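You operate a simulated robot arm through the tools that you are given. There is no shell and no other tool. Be economical: measure what you need, move in short steps, check, and stop when the job is done.

Carry out the task below with a simulated two-armed robot. There is one attempt and no reset: what you move stays moved.

JOB
Put the yellow meter on the drawings. Open the table drawer, put the green-grip disc in the inside of the table drawer and shut the drawer again. Take the red lock pin and leave it on the top of the tilt stand. Switch the blue-tipped lever on. Put the 40 steel nest from the fitting bench on the green case and the 44 steel nest on the blue case there. Any order will do. Set down upright: red lock pin. The blue-tipped lever goes to its stop.

It is judged by the outcome, as a careful person would: the job done as asked, and still so three seconds after it is handed in. It fails if anything else is knocked over, pushed out of place, dropped, spilled or broken.

ROBOT AND FRAMES
Two 7-joint arms with two-finger parallel grippers on one trunk, on a base that drives. Base frame: it is fixed to the floor where the robot stands at the start and does not move with it; the origin is under the middle of the robot, x ahead of it, y to its left, z up. Units: m, rad, N and s.
The left shoulder is at the start at [0.05, 0.165, 1.155], the right one opposite. With the tool pointing down near the work surface each hand reaches from about 0.24 to 0.7 m from the robot's upright axis, wherever it stands, measured 20 degrees to its own side. Places, roughly: blue case [0, 4.5, 0.75]; blue-tipped lever [0.5, -0.2, 0.9]; drawings (47x37x1 cm) [-2.9, -1.2, 1]; green case [-0.75, 4.5, 0.75]; green-grip disc (5x5x3 cm) [0.6, 0.2, 0.9]; inside of the table drawer [-2.9, -1.2, 0.9]; red lock pin (3x3x6 cm) [0.5, 0.6, 0.9]; steel nest [-0.75, 4.75, 0.75]; table drawer [-2.9, -1.1, 0.9]; top of the tilt stand [-0.2, -1.1, 0.3]; yellow meter [0.5, 0.25, 1]. Payload 3.91 kg a hand.
The tool frame of a hand sits at the grasp point between the pads (the TCP): z along the fingers, y along the line on which they close. The tips reach 0.03 m beyond it. Largest opening 0.11 m; finger width 0.02, thickness 0.01; the body of the gripper, 0.048 by 0.112 m, starts 0.055 m behind the TCP.
Orientation is that of the tool frame in the base frame, as a unit quaternion [x, y, z, w]. With the fingers straight down and closing along the base's y, the tool's x points along the base's -x, its y along +y and its z along -z.

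CONTROLS
- The arms move only by the tool apply_moves. It takes "left_rows", "right_rows" or both (then of equal length, played together; a hand with none holds still); each is a list of rows, each an object of numbers (a shift or turn left out is 0, a gripper value left out holds the last): "hand": the gripper command, from -1 (shut) to 1 (fully open), values between in proportion; "x", "y", "z": the shift along the tool's x, y, z in m; "rx", "ry", "rz": the turn, a rotation vector about the tool's x, y, z in rad. In form: [{"hand": .., "x": .., "y": .., "z": .., "rx": .., "ry": .., "rz": ..}, ...]. A call has 1 to 8 rows; each row shifts and turns the commanded pose from where the row before left it, along the tool's axes as they then stand. Rows are played at 5 a second. More than 0.05 m and 0.15 rad between two rows, or a gripper value outside its range, and nothing of the call is played. A pose out of reach is approached as far as the arm can. The call stops where the force on the tool passes 40 N (or 10 N more than at its start, if that is more) or the arm is blocked; 0.2 s more then pass. The fingers move at their own pace (about 0.045 m/s each) and stop on an object; they squeeze with about 22 N. The grip force told is the motor's: it shows also when the fingers shut on nothing. Time passes only in rows, and 0.2 s behind the last, so rows that do not move let the fingers close. It gives the time, the measured TCP pose, the force on the tool (base axes), the opening and the grip force at its end, in the units of the frame above (readings bear some noise), with the torque about the TCP (base axes, N m) and any sound that the robot's microphone picked up.
- Cameras (640 x 400 px; columns grow to the right, rows downward): "scene" is now at [0.1216, 0.0034, 1.3416]; the picture's right is [0.05, -1.00, 0.00], its down [-0.40, -0.02, -0.92] and it looks along [0.91, 0.04, -0.40] (base axes); focal length 247 px, centre (320, 200). "left" rides on the left gripper at [0.072, -0.017, -0.103] in its tool frame; the picture's right is [0.23, 0.97, 0.00], its down [-0.76, 0.18, -0.62] and it looks along [-0.61, 0.14, 0.78] (tool axes); focal length 222 px, centre (320, 200). "right" rides on the right gripper at [0.072, 0.017, -0.103] in its tool frame; the picture's right is [-0.23, 0.97, 0.00], its down [-0.76, -0.18, -0.62] and it looks along [-0.61, -0.14, 0.78] (tool axes); focal length 222 px, centre (320, 200). There is no depth. A picture from a camera that has moved, and an enlarged one, comes with that camera's place and axes in the base frame and with its lens.
- snapshot(camera): a new picture of that camera. The clock stands still meanwhile.
- raise_lower(by): slides the trunk up (or, below 0, down) by that many m; the arms and the scene camera ride with it, the base frame stays. It gives what a move gives, with no picture.
- drive_base(legs): drives the robot by 1 to 6 legs, each [ahead, left, turn to the left] in m, m and rad, along the robot's own axes; the way and the turn of a leg run together, so that a leg with both is an arc; at most 1.5 m and 3.142 rad a leg. The arms and the cameras ride along, it lands a little off, and it stops where it bumps. It gives what a move gives.
- head_to(pan, tilt): turns the head with the scene camera to pan (to the left, within 1.396 rad either way) and tilt (down, from -0.506 to 1.204), counted from straight ahead of the robot. It gives what a move gives.
- inspect(camera, box): a new picture of the part [left, top, right, bottom] of that camera's present view, enlarged. The clock stands still meanwhile.
- job_done(): hands the job in; it is judged then, once.

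Work in short steps. Places have to be worked out from the pictures, the camera data and where the tool is seen: move nearer, look again, correct. Check each grasp and each placing, and mend what went wrong. You have 196 turns and 172 pictures in all, those below and enlarged ones among them. Open the grippers and draw the arms clear of the work before you hand the job in, unless the task says otherwise.

The tools are called after "Request:" as name(argument=value, ...) on one line, values as JSON. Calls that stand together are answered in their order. apply_moves: Moves the arms, as the interface text tells. Its arguments: {"type":"object","properties":{"left_rows":{"type":"array"},"right_rows":{"type":"array"}},"required":[]} The other tools are called the same way: raise_lower (by) slides the trunk up or down; drive_base (legs) drives the base; head_to (pan, tilt) turns the head that bears the scene camera; snapshot (camera) takes a picture; inspect (camera, box) takes an enlarged picture of a part of a camera's view; job_done () hands the job in.

At the start:

```text
time: 0.0
left_position: [0.3, 0.1835, 1.2456]
left_ee_rot: [0.0, 1.0, 0.0, 0.0]
left_contact_force: [0.5, 0.2, 0.5]
left_wrist_torque: [-0.01, 0.03, 0.04]
left_grip_width: 0.11
left_gripper_force: 0.2
right_position: [0.4149, -0.0405, 1.2592]
right_ee_rot: [0.0, 1.0, 0.0, 0.0]
right_contact_force: [-0.1, -0.5, -0.3]
right_wrist_torque: [0.0, -0.02, 0.01]
right_grip_width: 0.1097
right_gripper_force: 0.0
trunk travel left (down, up): [-0.375, 0.128]
robot x, y, heading: [-0.0022, 0.0031, 0.003]
head pan, tilt: [0.045, 0.415]
```

scene: 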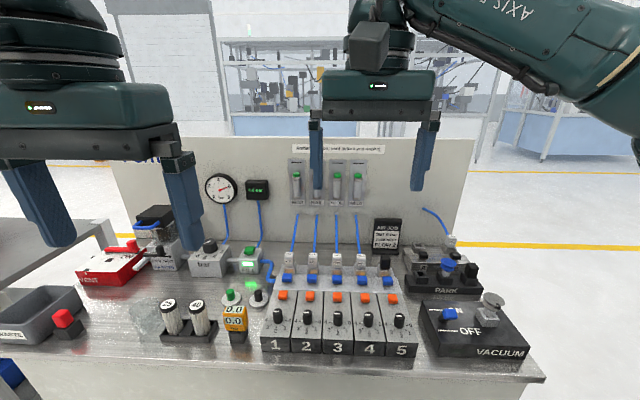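
right: 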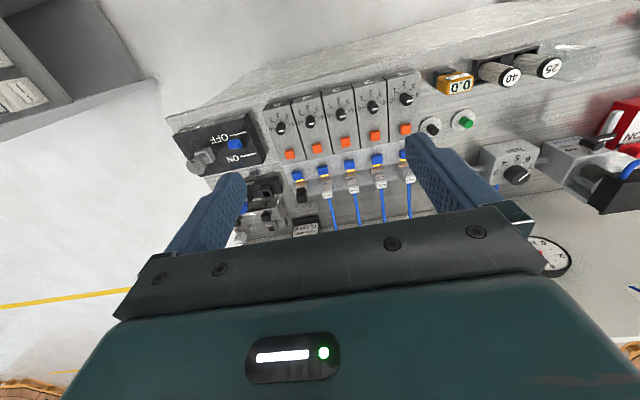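
left: 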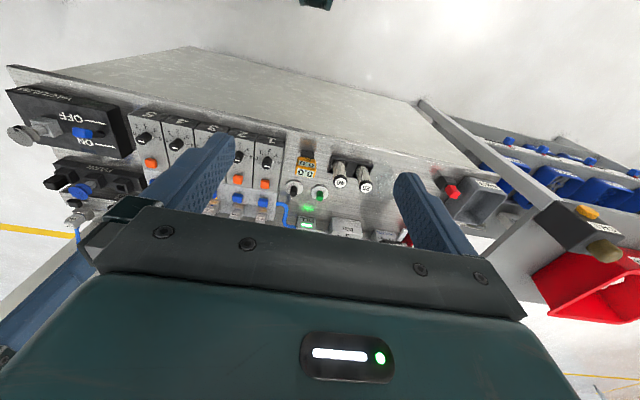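

I'll start by enlarging the important parts of the bench.

Request:
inspect(camera="scene", box=[380, 200, 560, 380])

Request:
inspect(camera="scene", box=[150, 240, 330, 360])

Request:
inspect(camera="scene", box=[0, 230, 160, 360])

```text
2.22 times, centred on (470, 290) of scene
camera zoom: at [0.1216, 0.0034, 1.3416], right [0.05, -1.0, 0.0], down [-0.4, -0.02, -0.92], along [0.91, 0.04, -0.4], focal length 550 px, centre (-13, 0)
```

zoom: 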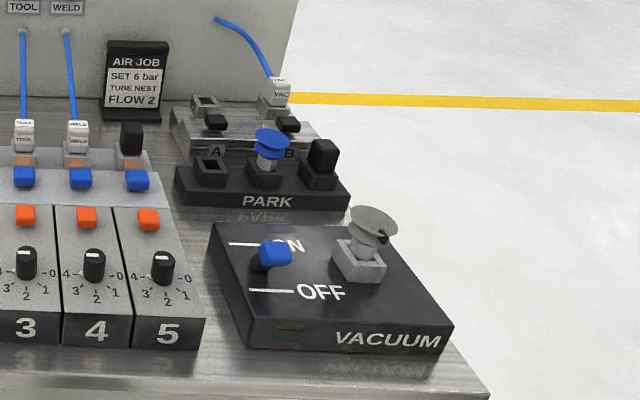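

```text
3.33 times, centred on (240, 300) of scene
camera zoom: at [0.1216, 0.0034, 1.3416], right [0.05, -1.0, 0.0], down [-0.4, -0.02, -0.92], along [0.91, 0.04, -0.4], focal length 825 px, centre (587, -133)
```

zoom: 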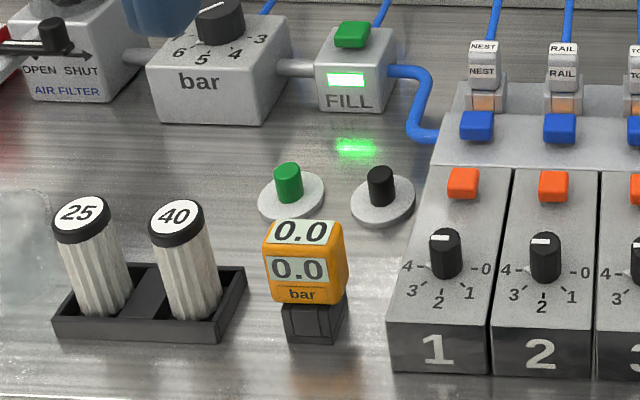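

```text
3.08 times, centred on (80, 295) of scene
camera zoom: at [0.1216, 0.0034, 1.3416], right [0.05, -1.0, 0.0], down [-0.4, -0.02, -0.92], along [0.91, 0.04, -0.4], focal length 761 px, centre (1058, -92)
```

zoom: 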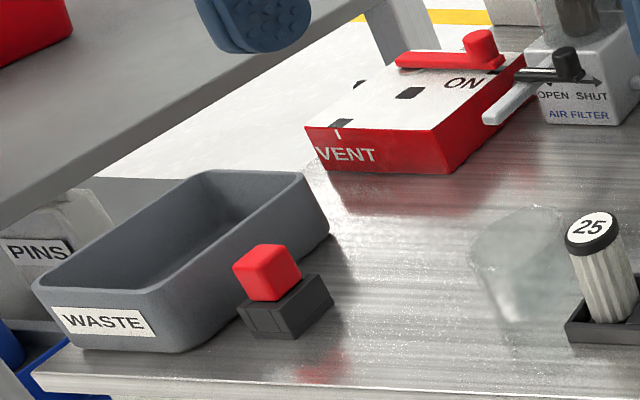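

Lever box, pin, meter and disc (green) are located roughly. I'll move both hands nearer (right over the lever, left toward the pin) staying high for better views.

Request:
apply_moves(left_rows=[{"x": -0.01, "y": 0.04, "z": 0.019}, {"x": -0.01, "y": 0.04, "z": 0.019}, {"x": -0.01, "y": 0.04, "z": 0.019}, {"x": -0.01, "y": 0.04, "z": 0.019}, {"x": -0.01, "y": 0.04, "z": 0.019}, {"x": -0.01, "y": 0.04, "z": 0.019}, {"x": -0.01, "y": 0.04, "z": 0.019}, {"x": -0.01, "y": 0.04, "z": 0.019}], right_rows=[{"x": 0.004, "y": -0.026, "z": 0.02}, {"x": 0.004, "y": -0.026, "z": 0.02}, {"x": 0.004, "y": -0.026, "z": 0.02}, {"x": 0.004, "y": -0.026, "z": 0.02}, {"x": 0.004, "y": -0.026, "z": 0.02}, {"x": 0.004, "y": -0.026, "z": 0.02}, {"x": 0.004, "y": -0.026, "z": 0.02}, {"x": 0.004, "y": -0.026, "z": 0.02}])

Request:
snapshot(camera="right")

Request:
snapshot(camera="left")

Request:
snapshot(camera="scene")

```text
time: 1.8
left_position: [0.3799, 0.5055, 1.0929]
left_ee_rot: [0.0, 1.0, 0.0, 0.0]
left_contact_force: [0.5, 0.8, -0.4]
left_wrist_torque: [0.01, -0.03, 0.01]
left_grip_width: 0.1098
left_gripper_force: 0.0
right_position: [0.3825, -0.2489, 1.0975]
right_ee_rot: [0.0, 1.0, -0.001, -0.001]
right_contact_force: [0.3, 0.3, -0.9]
right_wrist_torque: [0.02, 0.03, -0.01]
right_grip_width: 0.1102
right_gripper_force: 0.1
trunk travel left (down, up): [-0.375, 0.128]
robot x, y, heading: [-0.0017, -0.0027, 0.001]
head pan, tilt: [0.045, 0.415]
```

```text
165 pictures are left
camera right: at [0.31, -0.2303, 1.2004], right [0.23, 0.97, 0.0], down [0.76, -0.18, 0.62], along [0.61, -0.14, -0.78], focal length 222 px, centre (320, 200)
```

right: 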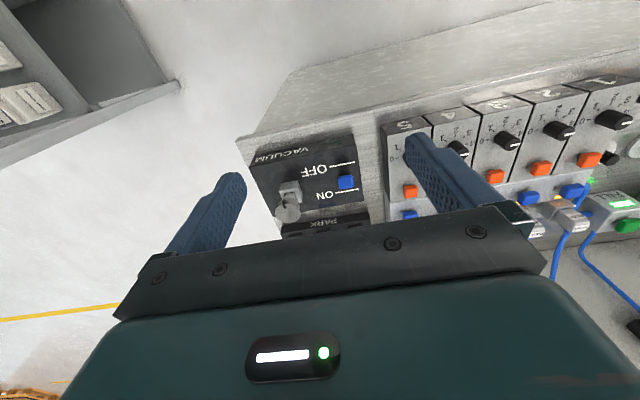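

```text
164 pictures are left
camera left: at [0.3079, 0.4889, 1.1975], right [-0.23, 0.97, 0.0], down [0.76, 0.18, 0.62], along [0.61, 0.14, -0.78], focal length 222 px, centre (320, 200)
```

left: 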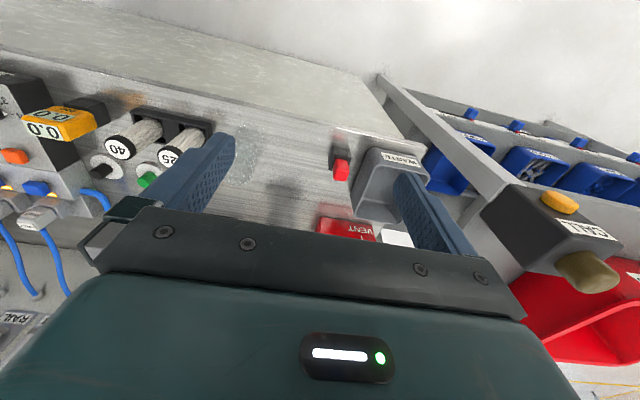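

```text
163 pictures are left
camera scene: at [0.1217, 0.0034, 1.3416], right [0.05, -1.0, 0.0], down [-0.4, -0.02, -0.92], along [0.91, 0.04, -0.4], focal length 247 px, centre (320, 200)
```

scene: 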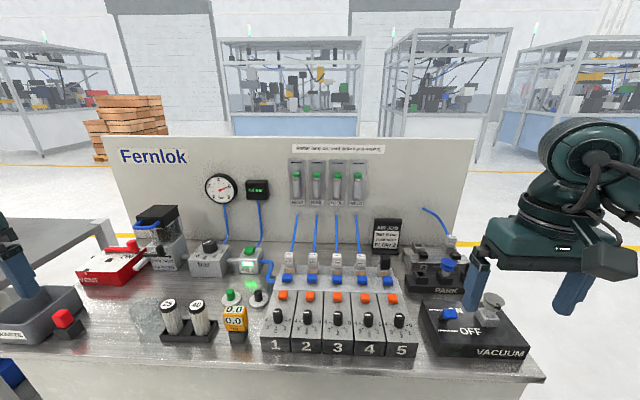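

Pin's red head is about [0.467, 0.557, 0.915]. Enlarge the lever in both views.

Request:
inspect(camera="right", box=[220, 120, 420, 245])

Request:
inspect(camera="left", box=[260, 120, 420, 220])

Request:
inspect(camera="scene", box=[410, 270, 550, 370])

```text
3.20 times, centred on (320, 182) of right
camera zoom: at [0.31, -0.2303, 1.2004], right [0.23, 0.97, 0.0], down [0.76, -0.18, 0.62], along [0.61, -0.14, -0.78], focal length 711 px, centre (320, 256)
```

zoom: 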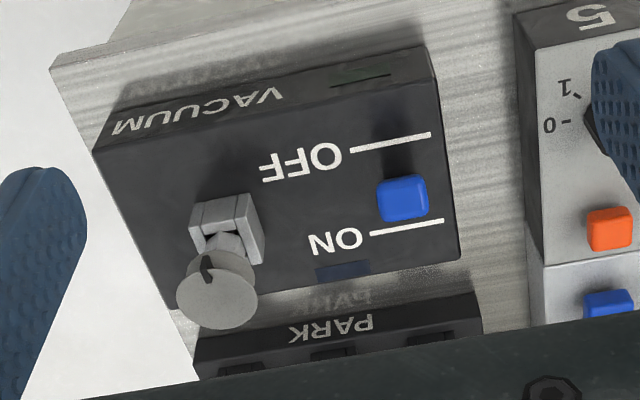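

```text
4.00 times, centred on (340, 170) of left
camera zoom: at [0.3079, 0.4889, 1.1975], right [-0.23, 0.97, 0.0], down [0.76, 0.18, 0.62], along [0.61, 0.14, -0.78], focal length 888 px, centre (240, 320)
```

zoom: 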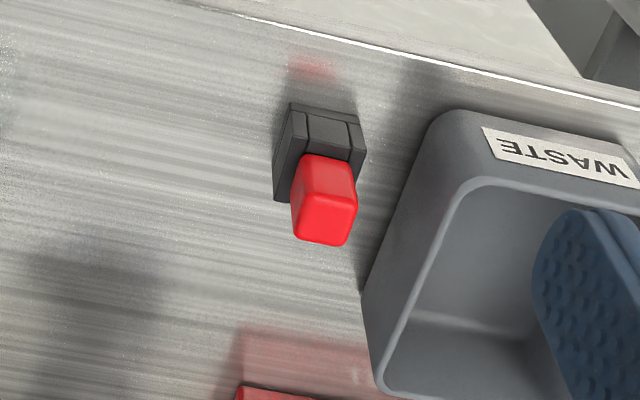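

```text
4.00 times, centred on (480, 320) of scene
camera zoom: at [0.1217, 0.0034, 1.3416], right [0.05, -1.0, 0.0], down [-0.4, -0.02, -0.92], along [0.91, 0.04, -0.4], focal length 990 px, centre (-320, -280)
```

zoom: 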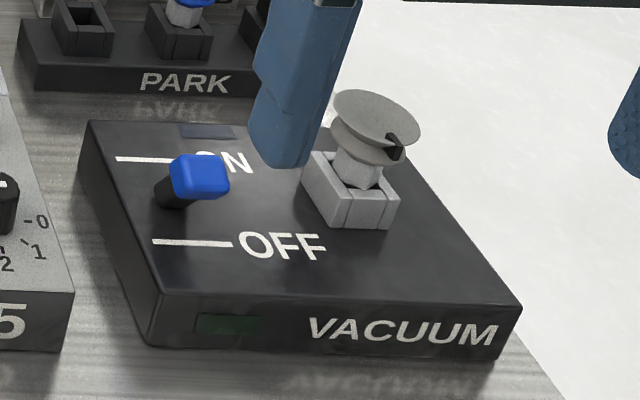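

Lever tip is about [0.484,-0.234,0.946], leaning toward OFF (towards me); ON is ahead (+x). I close the right gripper, come down on the near side and will push it in +x.

Request:
apply_moves(right_rows=[{"hand": -1}, {"hand": -1}, {"hand": -1}, {"hand": -1}, {"hand": -1, "x": -0.014, "y": 0.004, "z": 0.035}, {"x": -0.014, "y": 0.004, "z": 0.035}, {"x": -0.014, "y": 0.004, "z": 0.035}, {"x": -0.01, "y": 0.003, "z": 0.033}])

Request:
inspect(camera="right", box=[200, 80, 440, 230])

Request:
inspect(camera="scene", box=[410, 270, 550, 370])

```text
time: 3.6
left_position: [0.3815, 0.5056, 1.0935]
left_ee_rot: [0.0, 1.0, 0.0, 0.0]
left_contact_force: [-0.1, 1.3, 0.2]
left_wrist_torque: [0.01, -0.01, 0.01]
left_grip_width: 0.1098
left_gripper_force: 0.2
right_position: [0.4335, -0.2332, 0.9606]
right_ee_rot: [0.0, 1.0, 0.0, 0.0]
right_contact_force: [0.4, 0.4, 0.3]
right_wrist_torque: [-0.02, 0.02, 0.0]
right_grip_width: 0.0
right_gripper_force: 22.0
trunk travel left (down, up): [-0.375, 0.128]
robot x, y, heading: [0.0024, 0.0017, 0.003]
head pan, tilt: [0.045, 0.415]
```

```text
2.67 times, centred on (320, 155) of right
camera zoom: at [0.3616, -0.2151, 1.0635], right [0.23, 0.97, 0.0], down [0.76, -0.18, 0.62], along [0.61, -0.14, -0.78], focal length 592 px, centre (320, 320)
```

zoom: 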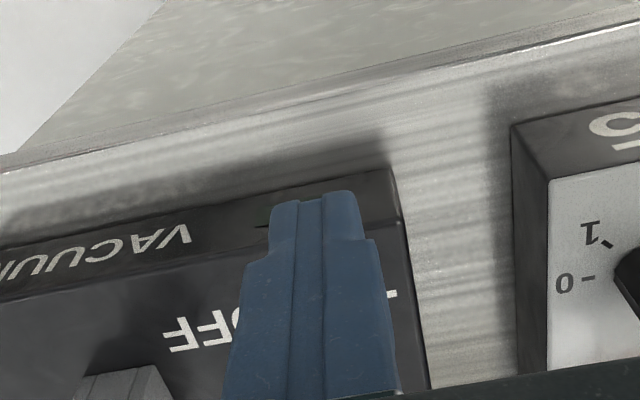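

```text
4.00 times, centred on (480, 320) of scene
camera zoom: at [0.1219, 0.0034, 1.3416], right [0.05, -1.0, 0.0], down [-0.4, -0.02, -0.91], along [0.91, 0.04, -0.4], focal length 990 px, centre (-320, -280)
```

zoom: 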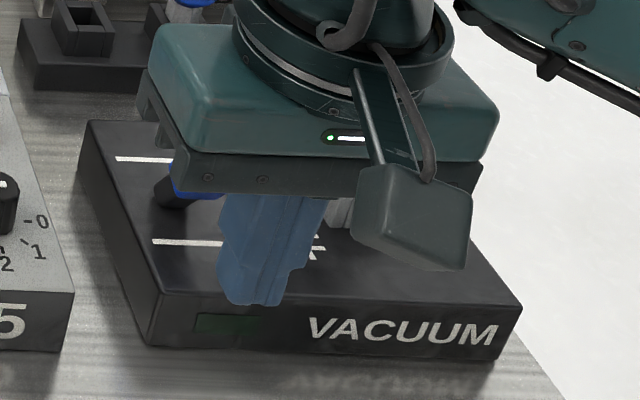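

Fingers are right before the lever and in line with it. Push +x in small rows.

Request:
apply_moves(right_rows=[{"x": -0.012}, {"x": -0.012}, {"x": -0.012}, {"x": -0.012}, {"x": -0.01}, {"x": -0.008}])

Request:
inspect(camera="scene", box=[410, 270, 550, 370])

```text
time: 5.0
left_position: [0.3812, 0.504, 1.092]
left_ee_rot: [-0.001, 1.0, 0.0, 0.0]
left_contact_force: [-0.2, -0.6, -0.4]
left_wrist_torque: [0.01, 0.0, -0.01]
left_grip_width: 0.1101
left_gripper_force: 0.1
right_position: [0.5, -0.2342, 0.9608]
right_ee_rot: [0.0, 1.0, 0.0, 0.0]
right_contact_force: [0.9, 1.2, 0.1]
right_wrist_torque: [0.01, 0.01, -0.03]
right_grip_width: 0.0
right_gripper_force: 22.0
trunk travel left (down, up): [-0.375, 0.128]
robot x, y, heading: [-0.0011, 0.0022, -0.009]
head pan, tilt: [0.045, 0.415]
```

```text
4.00 times, centred on (480, 320) of scene
camera zoom: at [0.1218, 0.0034, 1.3415], right [0.05, -1.0, 0.0], down [-0.4, -0.02, -0.92], along [0.91, 0.04, -0.4], focal length 990 px, centre (-320, -280)
```

zoom: 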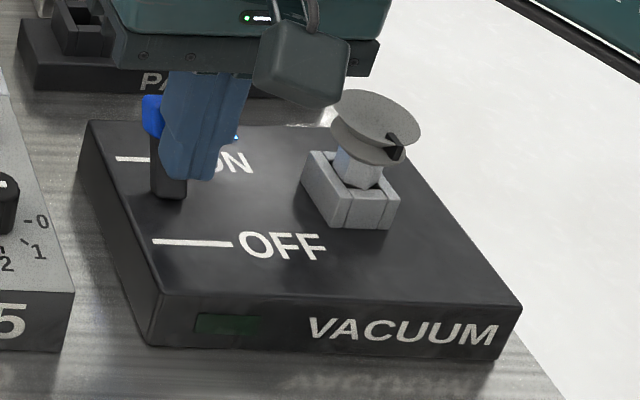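

The lever follows; push further until it meets the stop.

Request:
apply_moves(right_rows=[{"x": -0.008}, {"x": -0.008}, {"x": -0.006}, {"x": -0.006}, {"x": -0.006}])

Request:
inspect(camera="scene", box=[410, 270, 550, 370])

```text
time: 5.7
left_position: [0.3799, 0.504, 1.093]
left_ee_rot: [0.001, 1.0, -0.001, 0.002]
left_contact_force: [-0.5, 0.8, 0.0]
left_wrist_torque: [-0.01, 0.01, -0.01]
left_grip_width: 0.1099
left_gripper_force: 0.1
right_position: [0.5082, -0.2335, 0.9589]
right_ee_rot: [-0.004, 1.0, -0.002, -0.014]
right_contact_force: [-20.2, 0.0, 6.6]
right_wrist_torque: [-0.11, 0.47, 0.0]
right_grip_width: 0.0
right_gripper_force: 22.1
trunk travel left (down, up): [-0.375, 0.128]
robot x, y, heading: [-0.0014, 0.0028, -0.001]
head pan, tilt: [0.045, 0.415]
stopped in row 3 (right hand): the force on the tool passed its limit at 46 N (the readings are from after the stop); the commanded pose is now the measured one
```

```text
4.00 times, centred on (480, 320) of scene
camera zoom: at [0.1188, 0.0036, 1.3419], right [0.04, -1.0, 0.0], down [-0.4, -0.02, -0.92], along [0.91, 0.04, -0.4], focal length 990 px, centre (-320, -280)
```

zoom: 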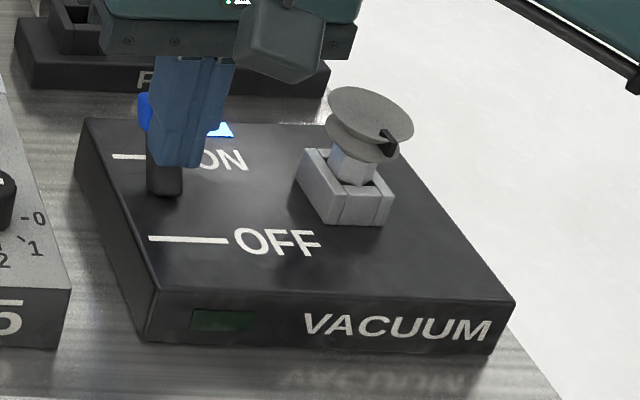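

It met the stop and the indicator shines blue. Back off and lift, then look.

Request:
apply_moves(right_rows=[{"x": 0.03}, {"x": 0.03, "z": -0.03}, {"z": -0.05}, {"z": -0.05}])

Request:
snapshot(camera="scene")

Request:
inspect(camera="right", box=[200, 80, 440, 230])

```text
time: 6.7
left_position: [0.3793, 0.5033, 1.0923]
left_ee_rot: [0.001, 1.0, 0.0, 0.0]
left_contact_force: [0.2, -0.4, 0.3]
left_wrist_torque: [0.03, -0.04, -0.03]
left_grip_width: 0.11
left_gripper_force: 0.1
right_position: [0.4538, -0.2314, 1.0925]
right_ee_rot: [-0.002, 1.0, -0.001, -0.01]
right_contact_force: [-0.9, 0.4, -0.1]
right_wrist_torque: [0.0, -0.02, -0.04]
right_grip_width: 0.0
right_gripper_force: 22.5
trunk travel left (down, up): [-0.375, 0.128]
robot x, y, heading: [0.0016, -0.0014, 0.002]
head pan, tilt: [0.045, 0.415]
```

```text
155 pictures are left
camera scene: at [0.1204, 0.0036, 1.3416], right [0.04, -1.0, 0.0], down [-0.4, -0.02, -0.92], along [0.91, 0.04, -0.4], focal length 247 px, centre (320, 200)
```

scene: 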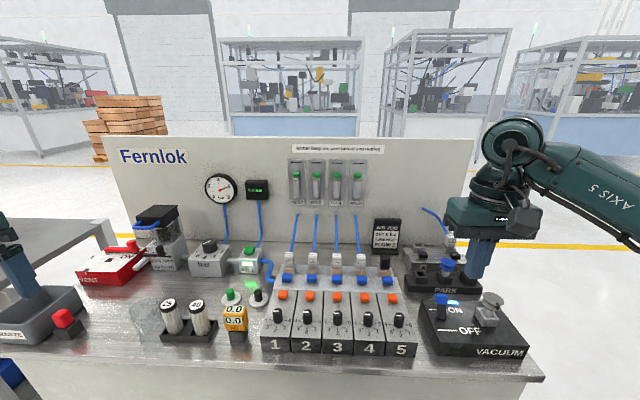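

```text
2.67 times, centred on (320, 155) of right
camera zoom: at [0.3834, -0.2131, 1.1976], right [0.22, 0.97, -0.01], down [0.78, -0.17, 0.61], along [0.59, -0.14, -0.79], focal length 592 px, centre (320, 320)
```

zoom: 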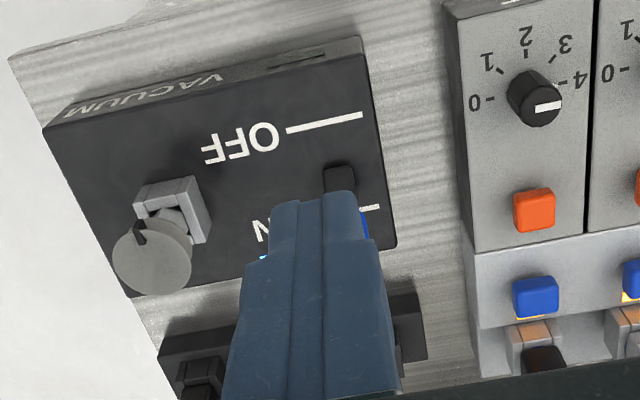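

Lever is ON at its stop. Now bring the opened right hand near the meter/disc for a close look.

Request:
apply_moves(right_rows=[{"hand": 1, "x": 0.01, "y": 0.048}, {"x": 0.01, "y": 0.048}, {"x": 0.01, "y": 0.048}, {"x": 0.01, "y": 0.048}, {"x": 0.01, "y": 0.048}, {"x": 0.01, "y": 0.048}, {"x": 0.01, "y": 0.048}, {"x": 0.01, "y": 0.048}])

Request:
snapshot(camera="right")

Request:
inspect(camera="right", box=[200, 100, 440, 250])

```text
time: 8.5
left_position: [0.3809, 0.5049, 1.0935]
left_ee_rot: [0.001, 1.0, -0.001, -0.001]
left_contact_force: [0.5, -0.6, -0.1]
left_wrist_torque: [-0.03, 0.0, -0.03]
left_grip_width: 0.1102
left_gripper_force: 0.1
right_position: [0.3702, 0.1503, 1.09]
right_ee_rot: [-0.002, 1.0, -0.001, -0.01]
right_contact_force: [-0.1, -0.7, 0.1]
right_wrist_torque: [0.0, 0.02, -0.02]
right_grip_width: 0.1098
right_gripper_force: 0.1
trunk travel left (down, up): [-0.375, 0.128]
robot x, y, heading: [-0.0027, -0.0022, 0.001]
head pan, tilt: [0.045, 0.415]
```

```text
153 pictures are left
camera right: at [0.3, 0.1705, 1.1948], right [0.22, 0.97, -0.01], down [0.78, -0.17, 0.61], along [0.59, -0.14, -0.79], focal length 222 px, centre (320, 200)
```

right: 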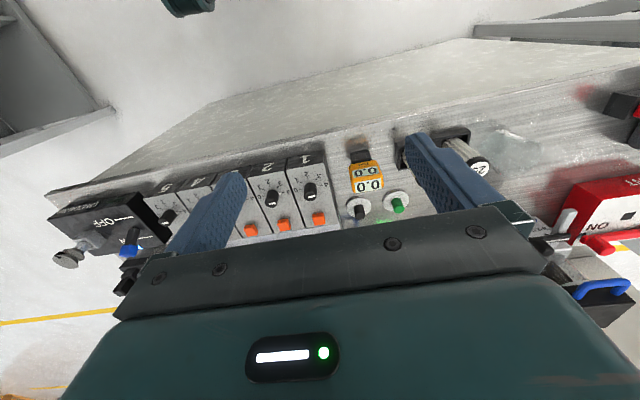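

```text
2.67 times, centred on (320, 175) of right
camera zoom: at [0.3, 0.1705, 1.1948], right [0.22, 0.97, -0.01], down [0.78, -0.17, 0.61], along [0.59, -0.14, -0.79], focal length 592 px, centre (320, 267)
```

zoom: 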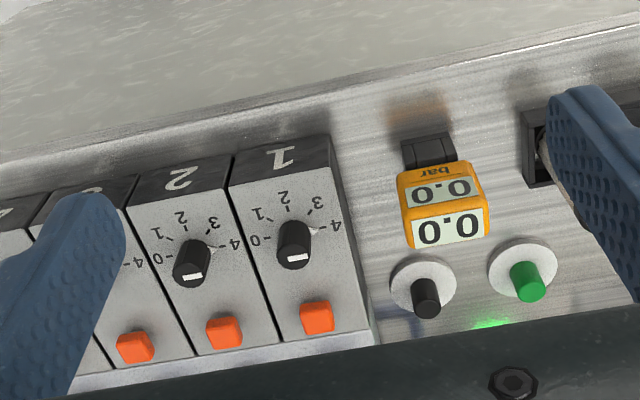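

Meter is about [0.485,0.197,0.91], ~4.5 cm wide; disc with green knob about [0.575,0.25]. Narrow the right hand opening and go above the meter.

Request:
apply_moves(right_rows=[{"hand": 0.05, "x": -0.025, "y": 0.012, "z": 0.018, "ry": 0.02}, {"x": -0.025, "y": 0.012, "z": 0.018}, {"x": -0.025, "y": 0.012, "z": 0.018}, {"x": -0.025, "y": 0.011, "z": 0.018}])

Request:
snapshot(camera="right")

Request:
inspect(camera="scene", box=[150, 240, 330, 360])

Request:
snapshot(camera="left")

```text
time: 9.5
left_position: [0.3811, 0.504, 1.093]
left_ee_rot: [0.001, 1.0, 0.0, 0.0]
left_contact_force: [0.4, 0.0, 0.2]
left_wrist_torque: [-0.02, -0.01, -0.02]
left_grip_width: 0.1102
left_gripper_force: 0.1
right_position: [0.4633, 0.1731, 1.0323]
right_ee_rot: [-0.003, 1.0, -0.001, -0.021]
right_contact_force: [-0.9, -0.4, 0.3]
right_wrist_torque: [0.0, 0.0, 0.02]
right_grip_width: 0.0578
right_gripper_force: 0.1
right hand out of reach, approached as far as the arm can: row 3, 4
trunk travel left (down, up): [-0.375, 0.128]
robot x, y, heading: [-0.0014, -0.0024, -0.0]
head pan, tilt: [0.045, 0.415]
```

```text
151 pictures are left
camera right: at [0.394, 0.1915, 1.1376], right [0.22, 0.98, -0.01], down [0.79, -0.17, 0.59], along [0.58, -0.14, -0.81], focal length 222 px, centre (320, 200)
```

right: 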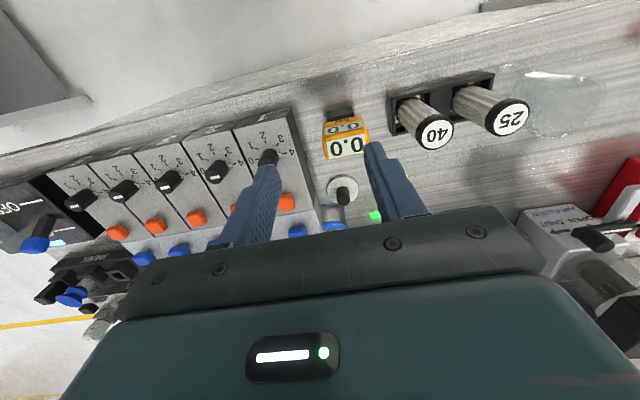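

```text
3.33 times, centred on (240, 300) of scene
camera zoom: at [0.1213, 0.0031, 1.3415], right [0.04, -1.0, 0.0], down [-0.4, -0.02, -0.91], along [0.91, 0.04, -0.4], focal length 825 px, centre (587, -133)
```

zoom: 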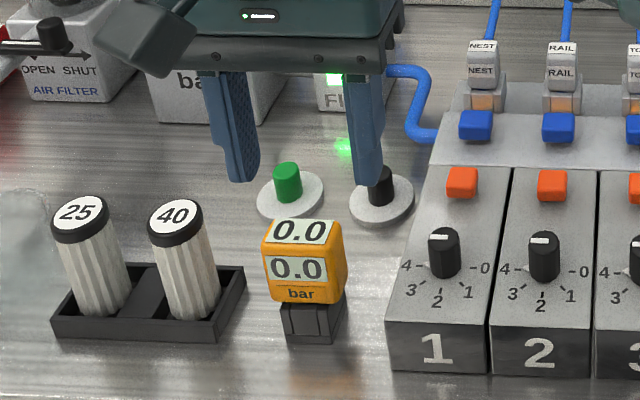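

```text
149 pictures are left
camera left: at [0.3083, 0.4876, 1.1976], right [-0.23, 0.97, 0.0], down [0.76, 0.18, 0.62], along [0.61, 0.14, -0.78], focal length 222 px, centre (320, 200)
```

left: 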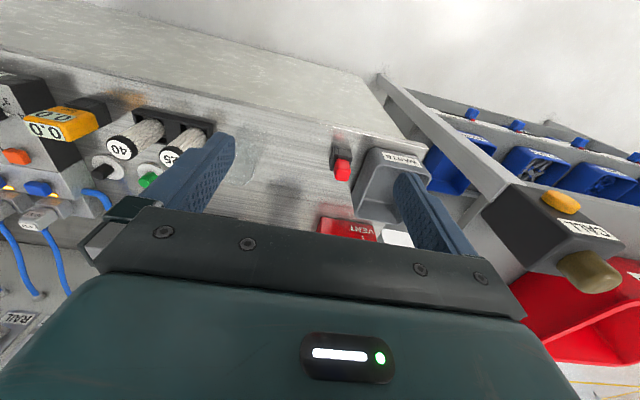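

The right hand can't reach across, so I lift both hands a bit, pull the left one in, and drive the base 0.17 m to the left.

Request:
apply_moves(left_rows=[{"y": -0.04, "z": -0.02}, {"y": -0.04, "z": -0.02}, {"y": -0.04, "z": -0.02}], right_rows=[{"z": -0.03, "x": 0.01}, {"z": -0.03, "x": 0.01}, {"z": -0.03, "x": 0.01}])

Request:
drive_base(legs=[[0, 0.17, 0]])

Request:
snapshot(camera="scene")

Request:
snapshot(camera="right")

```text
time: 10.3
left_position: [0.3813, 0.3832, 1.151]
left_ee_rot: [0.0, 1.0, 0.0, 0.0]
left_contact_force: [0.1, -0.1, -0.3]
left_wrist_torque: [0.02, -0.03, -0.01]
left_grip_width: 0.1101
left_gripper_force: 0.0
right_position: [0.4354, 0.1725, 1.1271]
right_ee_rot: [0.0, 1.0, 0.002, -0.02]
right_contact_force: [-0.5, 0.2, -0.1]
right_wrist_torque: [-0.01, -0.01, 0.01]
right_grip_width: 0.058
right_gripper_force: 0.0
trunk travel left (down, up): [-0.375, 0.128]
robot x, y, heading: [-0.0022, 0.0008, -0.001]
head pan, tilt: [0.045, 0.415]
```

```text
time: 12.4
left_position: [0.3824, 0.5499, 1.1496]
left_ee_rot: [0.001, 1.0, 0.0, 0.0]
left_contact_force: [-0.1, -0.6, -0.6]
left_wrist_torque: [0.0, 0.04, 0.04]
left_grip_width: 0.1099
left_gripper_force: 0.0
right_position: [0.4365, 0.3386, 1.1258]
right_ee_rot: [0.002, 1.0, 0.0, -0.02]
right_contact_force: [-0.5, -0.4, -0.1]
right_wrist_torque: [0.01, -0.01, -0.02]
right_grip_width: 0.0579
right_gripper_force: 0.0
trunk travel left (down, up): [-0.375, 0.128]
robot x, y, heading: [0.001, 0.1662, -0.007]
head pan, tilt: [0.045, 0.415]
```

```text
148 pictures are left
camera scene: at [0.1214, 0.1693, 1.3416], right [0.04, -1.0, 0.0], down [-0.4, -0.02, -0.92], along [0.91, 0.04, -0.4], focal length 247 px, centre (320, 200)
```

scene: 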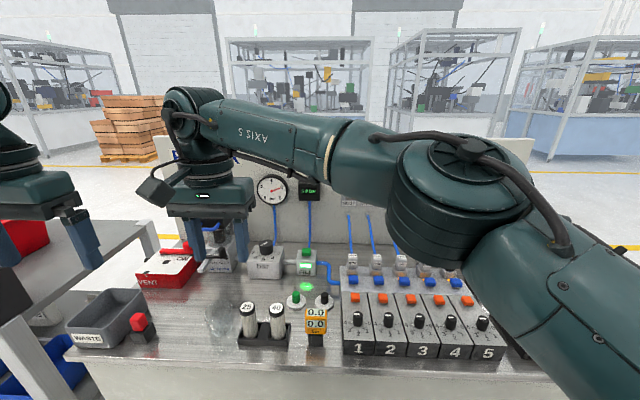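

```text
147 pictures are left
camera right: at [0.3689, 0.3572, 1.232], right [0.23, 0.97, -0.01], down [0.79, -0.18, 0.59], along [0.57, -0.14, -0.81], focal length 222 px, centre (320, 200)
```

right: 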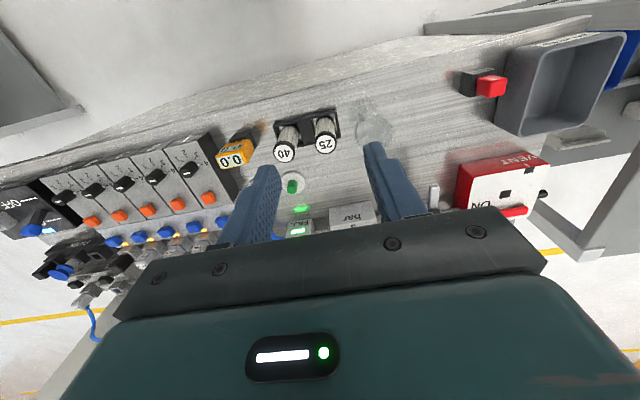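

Fix the small tilt of the right hand and move it above the meter (≈[0.479,0.195]).

Request:
apply_moves(right_rows=[{"ry": -0.04, "y": -0.03}, {"x": -0.01, "y": -0.03, "z": 0.02}, {"x": -0.01, "y": -0.03, "z": 0.025}, {"x": -0.01, "y": -0.03, "z": 0.03}, {"x": -0.01, "y": -0.023, "z": 0.03}])

Request:
snapshot(camera="right")

Request:
inspect(camera="scene", box=[240, 260, 400, 360])

```text
time: 13.6
left_position: [0.3821, 0.5506, 1.1498]
left_ee_rot: [0.002, 1.0, 0.0, 0.0]
left_contact_force: [0.2, -0.2, -0.3]
left_wrist_torque: [-0.03, -0.03, 0.03]
left_grip_width: 0.1099
left_gripper_force: 0.1
right_position: [0.4773, 0.194, 1.0209]
right_ee_rot: [0.0, 1.0, 0.001, 0.001]
right_contact_force: [-0.4, 0.5, 0.5]
right_wrist_torque: [-0.02, 0.0, -0.02]
right_grip_width: 0.0575
right_gripper_force: 0.0
trunk travel left (down, up): [-0.375, 0.128]
robot x, y, heading: [0.0013, 0.1638, -0.005]
head pan, tilt: [0.045, 0.415]
```

```text
146 pictures are left
camera right: at [0.4048, 0.2132, 1.1242], right [0.23, 0.97, 0.0], down [0.76, -0.18, 0.62], along [0.61, -0.14, -0.78], focal length 222 px, centre (320, 200)
```

right: 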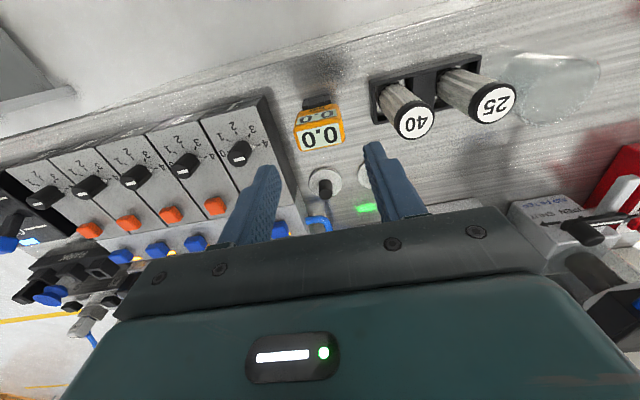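

```text
4.00 times, centred on (320, 310) of scene
camera zoom: at [0.1216, 0.1686, 1.3416], right [0.04, -1.0, 0.0], down [-0.4, -0.02, -0.91], along [0.91, 0.04, -0.4], focal length 990 px, centre (320, -240)
```

zoom: 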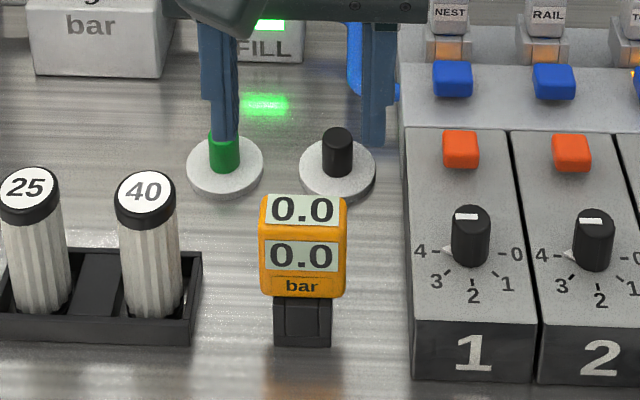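

Alignment in y is good (~0.194). Descend to TCP z≈0.907 around the meter.

Request:
apply_moves(right_rows=[{"z": 0.03, "x": -0.003}, {"z": 0.03}, {"z": 0.03}, {"z": 0.024}])

Request:
snapshot(camera="right")

Request:
inspect(camera="scene", box=[240, 260, 400, 360])

```text
time: 14.6
left_position: [0.3825, 0.5515, 1.1505]
left_ee_rot: [0.002, 1.0, 0.0, 0.0]
left_contact_force: [0.9, -0.4, 0.5]
left_wrist_torque: [0.01, 0.05, -0.02]
left_grip_width: 0.1099
left_gripper_force: 0.1
right_position: [0.4813, 0.1948, 0.9075]
right_ee_rot: [0.001, 1.0, 0.0, -0.001]
right_contact_force: [-1.1, -0.9, -0.6]
right_wrist_torque: [-0.02, 0.01, -0.01]
right_grip_width: 0.0577
right_gripper_force: 0.2
trunk travel left (down, up): [-0.375, 0.128]
robot x, y, heading: [-0.002, 0.1661, -0.006]
head pan, tilt: [0.045, 0.415]
```

```text
144 pictures are left
camera right: at [0.4085, 0.2141, 1.0105], right [0.23, 0.97, 0.0], down [0.76, -0.18, 0.62], along [0.61, -0.14, -0.78], focal length 222 px, centre (320, 200)
```

right: 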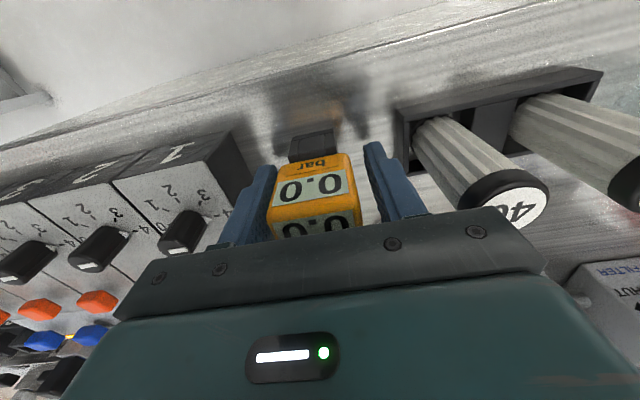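

```text
4.00 times, centred on (320, 310) of scene
camera zoom: at [0.1215, 0.169, 1.3416], right [0.04, -1.0, 0.0], down [-0.4, -0.02, -0.92], along [0.91, 0.04, -0.4], focal length 990 px, centre (320, -240)
```

zoom: 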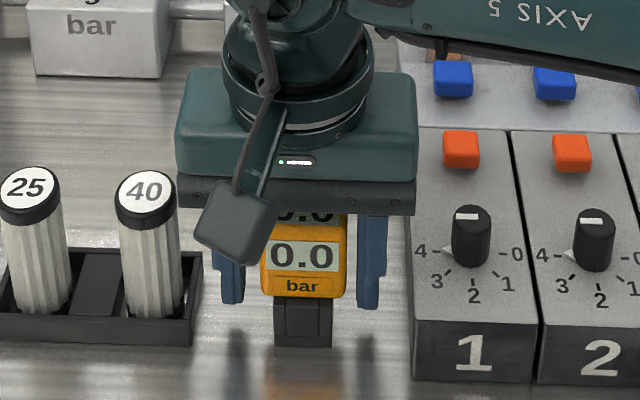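

Meter is centred between the pads. Close and lift straight up.

Request:
apply_moves(right_rows=[{"hand": -1}, {}, {}, {"z": -0.02}, {"z": -0.03}, {"z": -0.04}, {"z": -0.05}, {"z": -0.04}])

Request:
snapshot(camera="right")

Request:
snapshot(camera="scene")

```text
time: 16.4
left_position: [0.3829, 0.5508, 1.1502]
left_ee_rot: [0.0, 1.0, 0.0, 0.0]
left_contact_force: [0.8, 0.4, 0.0]
left_wrist_torque: [0.02, -0.03, -0.01]
left_grip_width: 0.1102
left_gripper_force: 0.0
right_position: [0.4798, 0.1942, 1.0882]
right_ee_rot: [0.001, 1.0, -0.001, -0.001]
right_contact_force: [0.3, -0.5, -1.0]
right_wrist_torque: [0.0, 0.01, 0.0]
right_grip_width: 0.0434
right_gripper_force: 22.0
trunk travel left (down, up): [-0.375, 0.128]
robot x, y, heading: [-0.0022, 0.1657, -0.006]
head pan, tilt: [0.045, 0.415]
```

```text
142 pictures are left
camera right: at [0.4073, 0.2136, 1.1909], right [0.23, 0.97, 0.0], down [0.76, -0.18, 0.62], along [0.61, -0.14, -0.78], focal length 222 px, centre (320, 200)
```

right: 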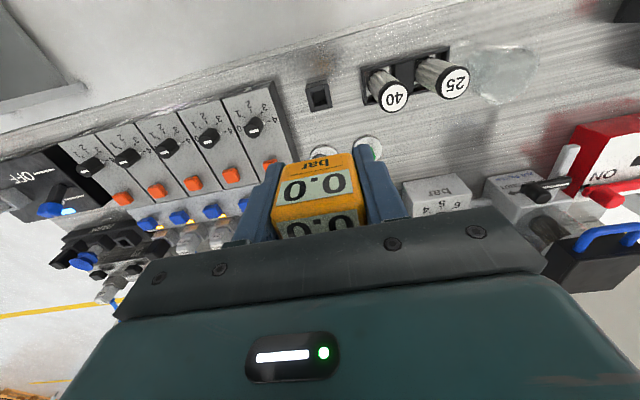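

```text
141 pictures are left
camera scene: at [0.1211, 0.1691, 1.3415], right [0.04, -1.0, 0.0], down [-0.4, -0.02, -0.92], along [0.91, 0.04, -0.4], focal length 247 px, centre (320, 200)
```

scene: 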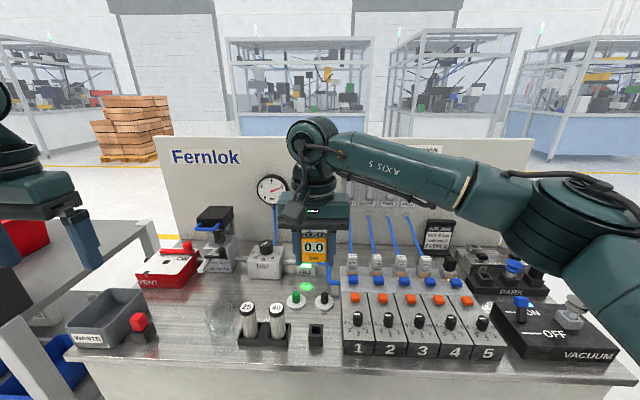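

Meter is held (0.043 m). Disc knob triangulates to about [0.59,0.249,0.863]. Move right hand away back/right, left hand toward the disc.

Request:
apply_moves(right_rows=[{"x": 0.04, "y": -0.03}, {"x": 0.04, "y": -0.03}, {"x": 0.04, "y": -0.03}, {"x": 0.035, "y": -0.03}])

Request:
apply_moves(left_rows=[{"hand": -0.1, "x": -0.02, "y": -0.043, "z": 0.01}, {"x": -0.02, "y": -0.043, "z": 0.015}, {"x": -0.02, "y": -0.043, "z": 0.015}, {"x": -0.02, "y": -0.043, "z": 0.015}, {"x": -0.02, "y": -0.043, "z": 0.015}, {"x": -0.03, "y": -0.036, "z": 0.015}, {"x": -0.03, "y": -0.036, "z": 0.015}, {"x": -0.03, "y": -0.014, "z": 0.015}])

Request:
snapshot(camera="left")

Request:
snapshot(camera="scene")

```text
time: 17.4
left_position: [0.3821, 0.5489, 1.1494]
left_ee_rot: [0.002, 1.0, 0.0, -0.001]
left_contact_force: [-0.2, -0.3, -0.1]
left_wrist_torque: [0.04, -0.02, 0.0]
left_grip_width: 0.11
left_gripper_force: 0.1
right_position: [0.322, 0.0751, 1.0862]
right_ee_rot: [0.001, 1.0, 0.001, 0.0]
right_contact_force: [0.3, 0.1, -0.4]
right_wrist_torque: [0.01, 0.0, -0.01]
right_grip_width: 0.0438
right_gripper_force: 21.9
trunk travel left (down, up): [-0.375, 0.128]
robot x, y, heading: [-0.0026, 0.1669, -0.004]
head pan, tilt: [0.045, 0.415]
```

```text
time: 19.2
left_position: [0.5718, 0.246, 1.0328]
left_ee_rot: [0.001, 1.0, -0.001, 0.0]
left_contact_force: [-0.1, -0.6, 0.8]
left_wrist_torque: [0.02, 0.01, 0.01]
left_grip_width: 0.0495
left_gripper_force: 0.1
right_position: [0.3237, 0.0753, 1.0871]
right_ee_rot: [0.001, 1.0, 0.001, -0.001]
right_contact_force: [0.2, -0.2, -0.8]
right_wrist_torque: [0.02, 0.01, 0.0]
right_grip_width: 0.0436
right_gripper_force: 21.9
trunk travel left (down, up): [-0.375, 0.128]
robot x, y, heading: [-0.002, 0.1642, -0.003]
head pan, tilt: [0.045, 0.415]
```

```text
140 pictures are left
camera left: at [0.4993, 0.2308, 1.1377], right [-0.22, 0.97, 0.0], down [0.76, 0.18, 0.62], along [0.61, 0.14, -0.78], focal length 222 px, centre (320, 200)
```

left: 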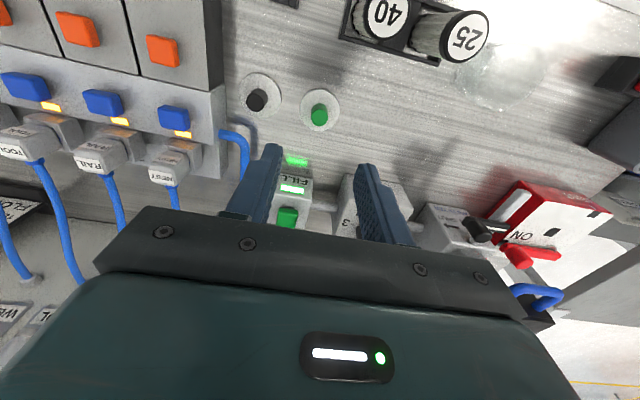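

```text
139 pictures are left
camera scene: at [0.1217, 0.1687, 1.3415], right [0.04, -1.0, 0.0], down [-0.4, -0.02, -0.91], along [0.91, 0.04, -0.4], focal length 247 px, centre (320, 200)
```

scene: 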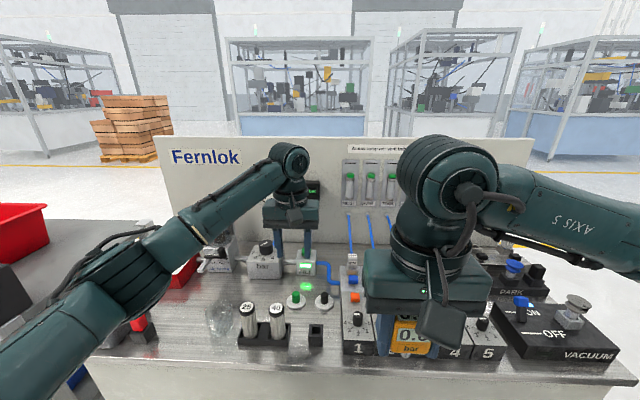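

Disc at about [0.583,0.249]; descend over the knob to TCP z≈0.893.

Request:
apply_moves(left_rows=[{"x": -0.011, "y": 0.003, "z": 0.03}, {"z": 0.04}, {"z": 0.04}, {"z": 0.029}])

Request:
snapshot(camera="left")

Request:
inspect(camera="scene", box=[240, 240, 400, 340])

```text
time: 20.2
left_position: [0.5844, 0.2522, 0.8963]
left_ee_rot: [0.001, 1.0, 0.001, -0.001]
left_contact_force: [1.1, -0.3, -0.3]
left_wrist_torque: [-0.01, -0.05, -0.03]
left_grip_width: 0.0495
left_gripper_force: 0.0
right_position: [0.3228, 0.076, 1.0864]
right_ee_rot: [0.0, 1.0, 0.0, 0.0]
right_contact_force: [-0.3, -0.6, -0.3]
right_wrist_torque: [0.0, 0.01, -0.02]
right_grip_width: 0.0437
right_gripper_force: 21.5
trunk travel left (down, up): [-0.375, 0.128]
robot x, y, heading: [0.0007, 0.1648, -0.002]
head pan, tilt: [0.045, 0.415]
```

```text
138 pictures are left
camera left: at [0.5099, 0.2357, 1.0012], right [-0.22, 0.97, 0.0], down [0.76, 0.18, 0.62], along [0.61, 0.14, -0.78], focal length 222 px, centre (320, 200)
```

left: 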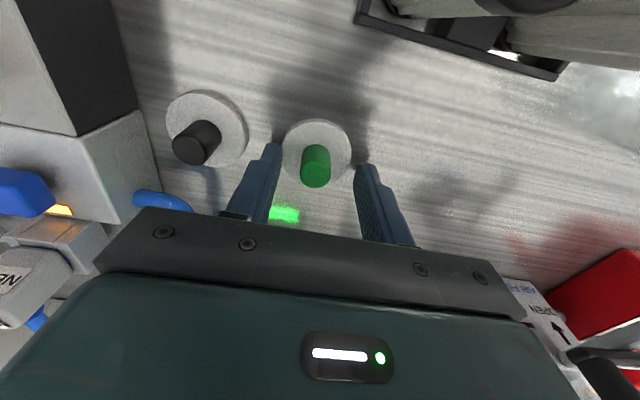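

```text
4.00 times, centred on (320, 290) of scene
camera zoom: at [0.1215, 0.1691, 1.3416], right [0.04, -1.0, 0.0], down [-0.4, -0.02, -0.91], along [0.91, 0.04, -0.4], focal length 990 px, centre (320, -160)
```

zoom: 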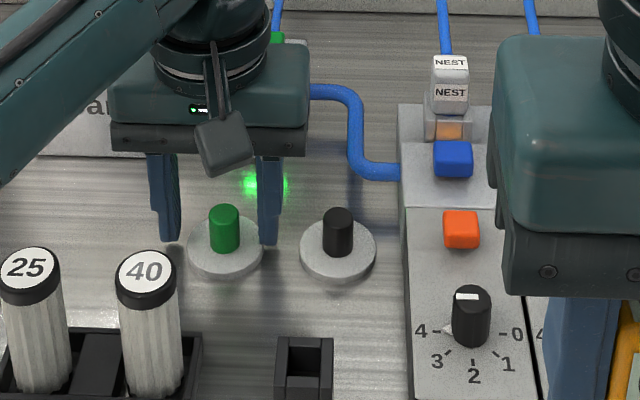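

Knob is between the tips. Lower a few mm, close and lift.

Request:
apply_moves(left_rows=[{"z": 0.004, "y": -0.002}, {"hand": -1}, {}, {}, {}, {"z": -0.02}, {"z": -0.04}, {"z": -0.05}])

Request:
snapshot(camera="left")

```text
time: 22.0
left_position: [0.5834, 0.2509, 1.0018]
left_ee_rot: [0.002, 1.0, 0.0, -0.001]
left_contact_force: [-0.4, -0.1, -0.5]
left_wrist_torque: [-0.02, -0.08, 0.0]
left_grip_width: 0.0176
left_gripper_force: 22.2
right_position: [0.322, 0.0762, 1.0876]
right_ee_rot: [0.001, 1.0, 0.0, -0.001]
right_contact_force: [-0.2, -0.6, -0.5]
right_wrist_torque: [-0.01, 0.0, 0.03]
right_grip_width: 0.0434
right_gripper_force: 22.2
trunk travel left (down, up): [-0.375, 0.128]
robot x, y, heading: [0.0023, 0.1699, -0.006]
head pan, tilt: [0.045, 0.415]
```

```text
136 pictures are left
camera left: at [0.5099, 0.2343, 1.106], right [-0.22, 0.97, 0.0], down [0.76, 0.17, 0.62], along [0.61, 0.14, -0.78], focal length 222 px, centre (320, 200)
```

left: 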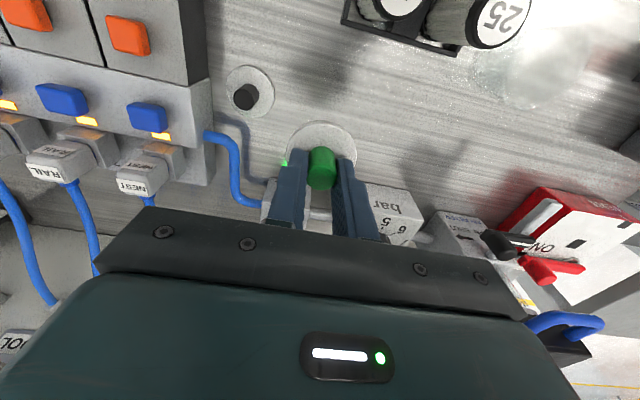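

Disc is held too. Retract both arms close and high for driving.

Request:
apply_moves(left_rows=[{"z": -0.05}, {"z": -0.04, "x": 0.03}, {"x": 0.045, "y": 0.02}, {"x": 0.045, "y": 0.02}, {"x": 0.045, "y": 0.02}, {"x": 0.045, "y": 0.02}, {"x": 0.03, "y": 0.02}], right_rows=[{"y": -0.02}, {"y": -0.02}, {"y": -0.02}, {"y": -0.02}, {"y": -0.02}, {"y": -0.02}, {"z": -0.02}])

Request:
drive_base(legs=[[-0.5, 0, 0], [0, 0, -2.2]])

Request:
head_to(pan=0, tilt=0.35)

Request:
snapshot(camera="scene")

```text
time: 23.6
left_position: [0.3424, 0.3493, 1.0918]
left_ee_rot: [0.001, 1.0, 0.0, 0.0]
left_contact_force: [0.6, 1.0, 0.2]
left_wrist_torque: [0.01, 0.0, -0.02]
left_grip_width: 0.0173
left_gripper_force: 21.4
right_position: [0.3243, -0.0441, 1.1062]
right_ee_rot: [0.0, 1.0, 0.0, -0.001]
right_contact_force: [-0.8, 1.0, -0.3]
right_wrist_torque: [-0.01, 0.04, 0.01]
right_grip_width: 0.0437
right_gripper_force: 21.3
trunk travel left (down, up): [-0.375, 0.128]
robot x, y, heading: [-0.003, 0.1652, -0.002]
head pan, tilt: [0.045, 0.415]
```

```text
time: 31.8
left_position: [-0.57, -0.2171, 1.0921]
left_ee_rot: [0.9, 0.435, 0.0, -0.001]
left_contact_force: [0.4, 0.0, -0.2]
left_wrist_torque: [0.0, 0.0, 0.0]
left_grip_width: 0.017
left_gripper_force: 21.6
right_position: [-0.8652, 0.0417, 1.1071]
right_ee_rot: [0.9, 0.436, 0.0, 0.0]
right_contact_force: [-0.2, -0.8, -0.5]
right_wrist_torque: [-0.01, 0.0, -0.01]
right_grip_width: 0.0436
right_gripper_force: 21.8
trunk travel left (down, up): [-0.375, 0.128]
robot x, y, heading: [-0.4994, 0.1686, -2.243]
head pan, tilt: [0.045, 0.415]
```

```text
time: 32.5
left_position: [-0.5682, -0.216, 1.0917]
left_ee_rot: [0.9, 0.435, 0.0, 0.0]
left_contact_force: [-0.6, 0.1, -0.1]
left_wrist_torque: [0.0, -0.01, -0.01]
left_grip_width: 0.0172
left_gripper_force: 21.9
right_position: [-0.8667, 0.0422, 1.1072]
right_ee_rot: [0.9, 0.436, 0.001, 0.001]
right_contact_force: [-0.1, 0.2, -1.0]
right_wrist_torque: [-0.03, -0.02, 0.01]
right_grip_width: 0.0437
right_gripper_force: 22.8
trunk travel left (down, up): [-0.375, 0.128]
robot x, y, heading: [-0.4969, 0.1664, -2.245]
head pan, tilt: [0.0, 0.351]
```

```text
135 pictures are left
camera scene: at [-0.5756, 0.0705, 1.3475], right [-0.78, 0.62, 0.0], down [0.21, 0.27, -0.94], along [-0.58, -0.74, -0.34], focal length 247 px, centre (320, 200)
```

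scene: 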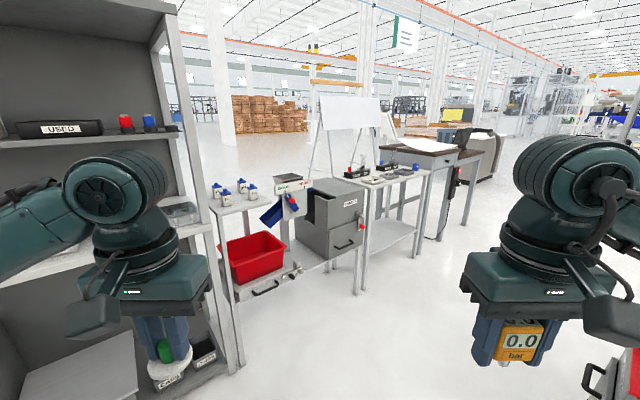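

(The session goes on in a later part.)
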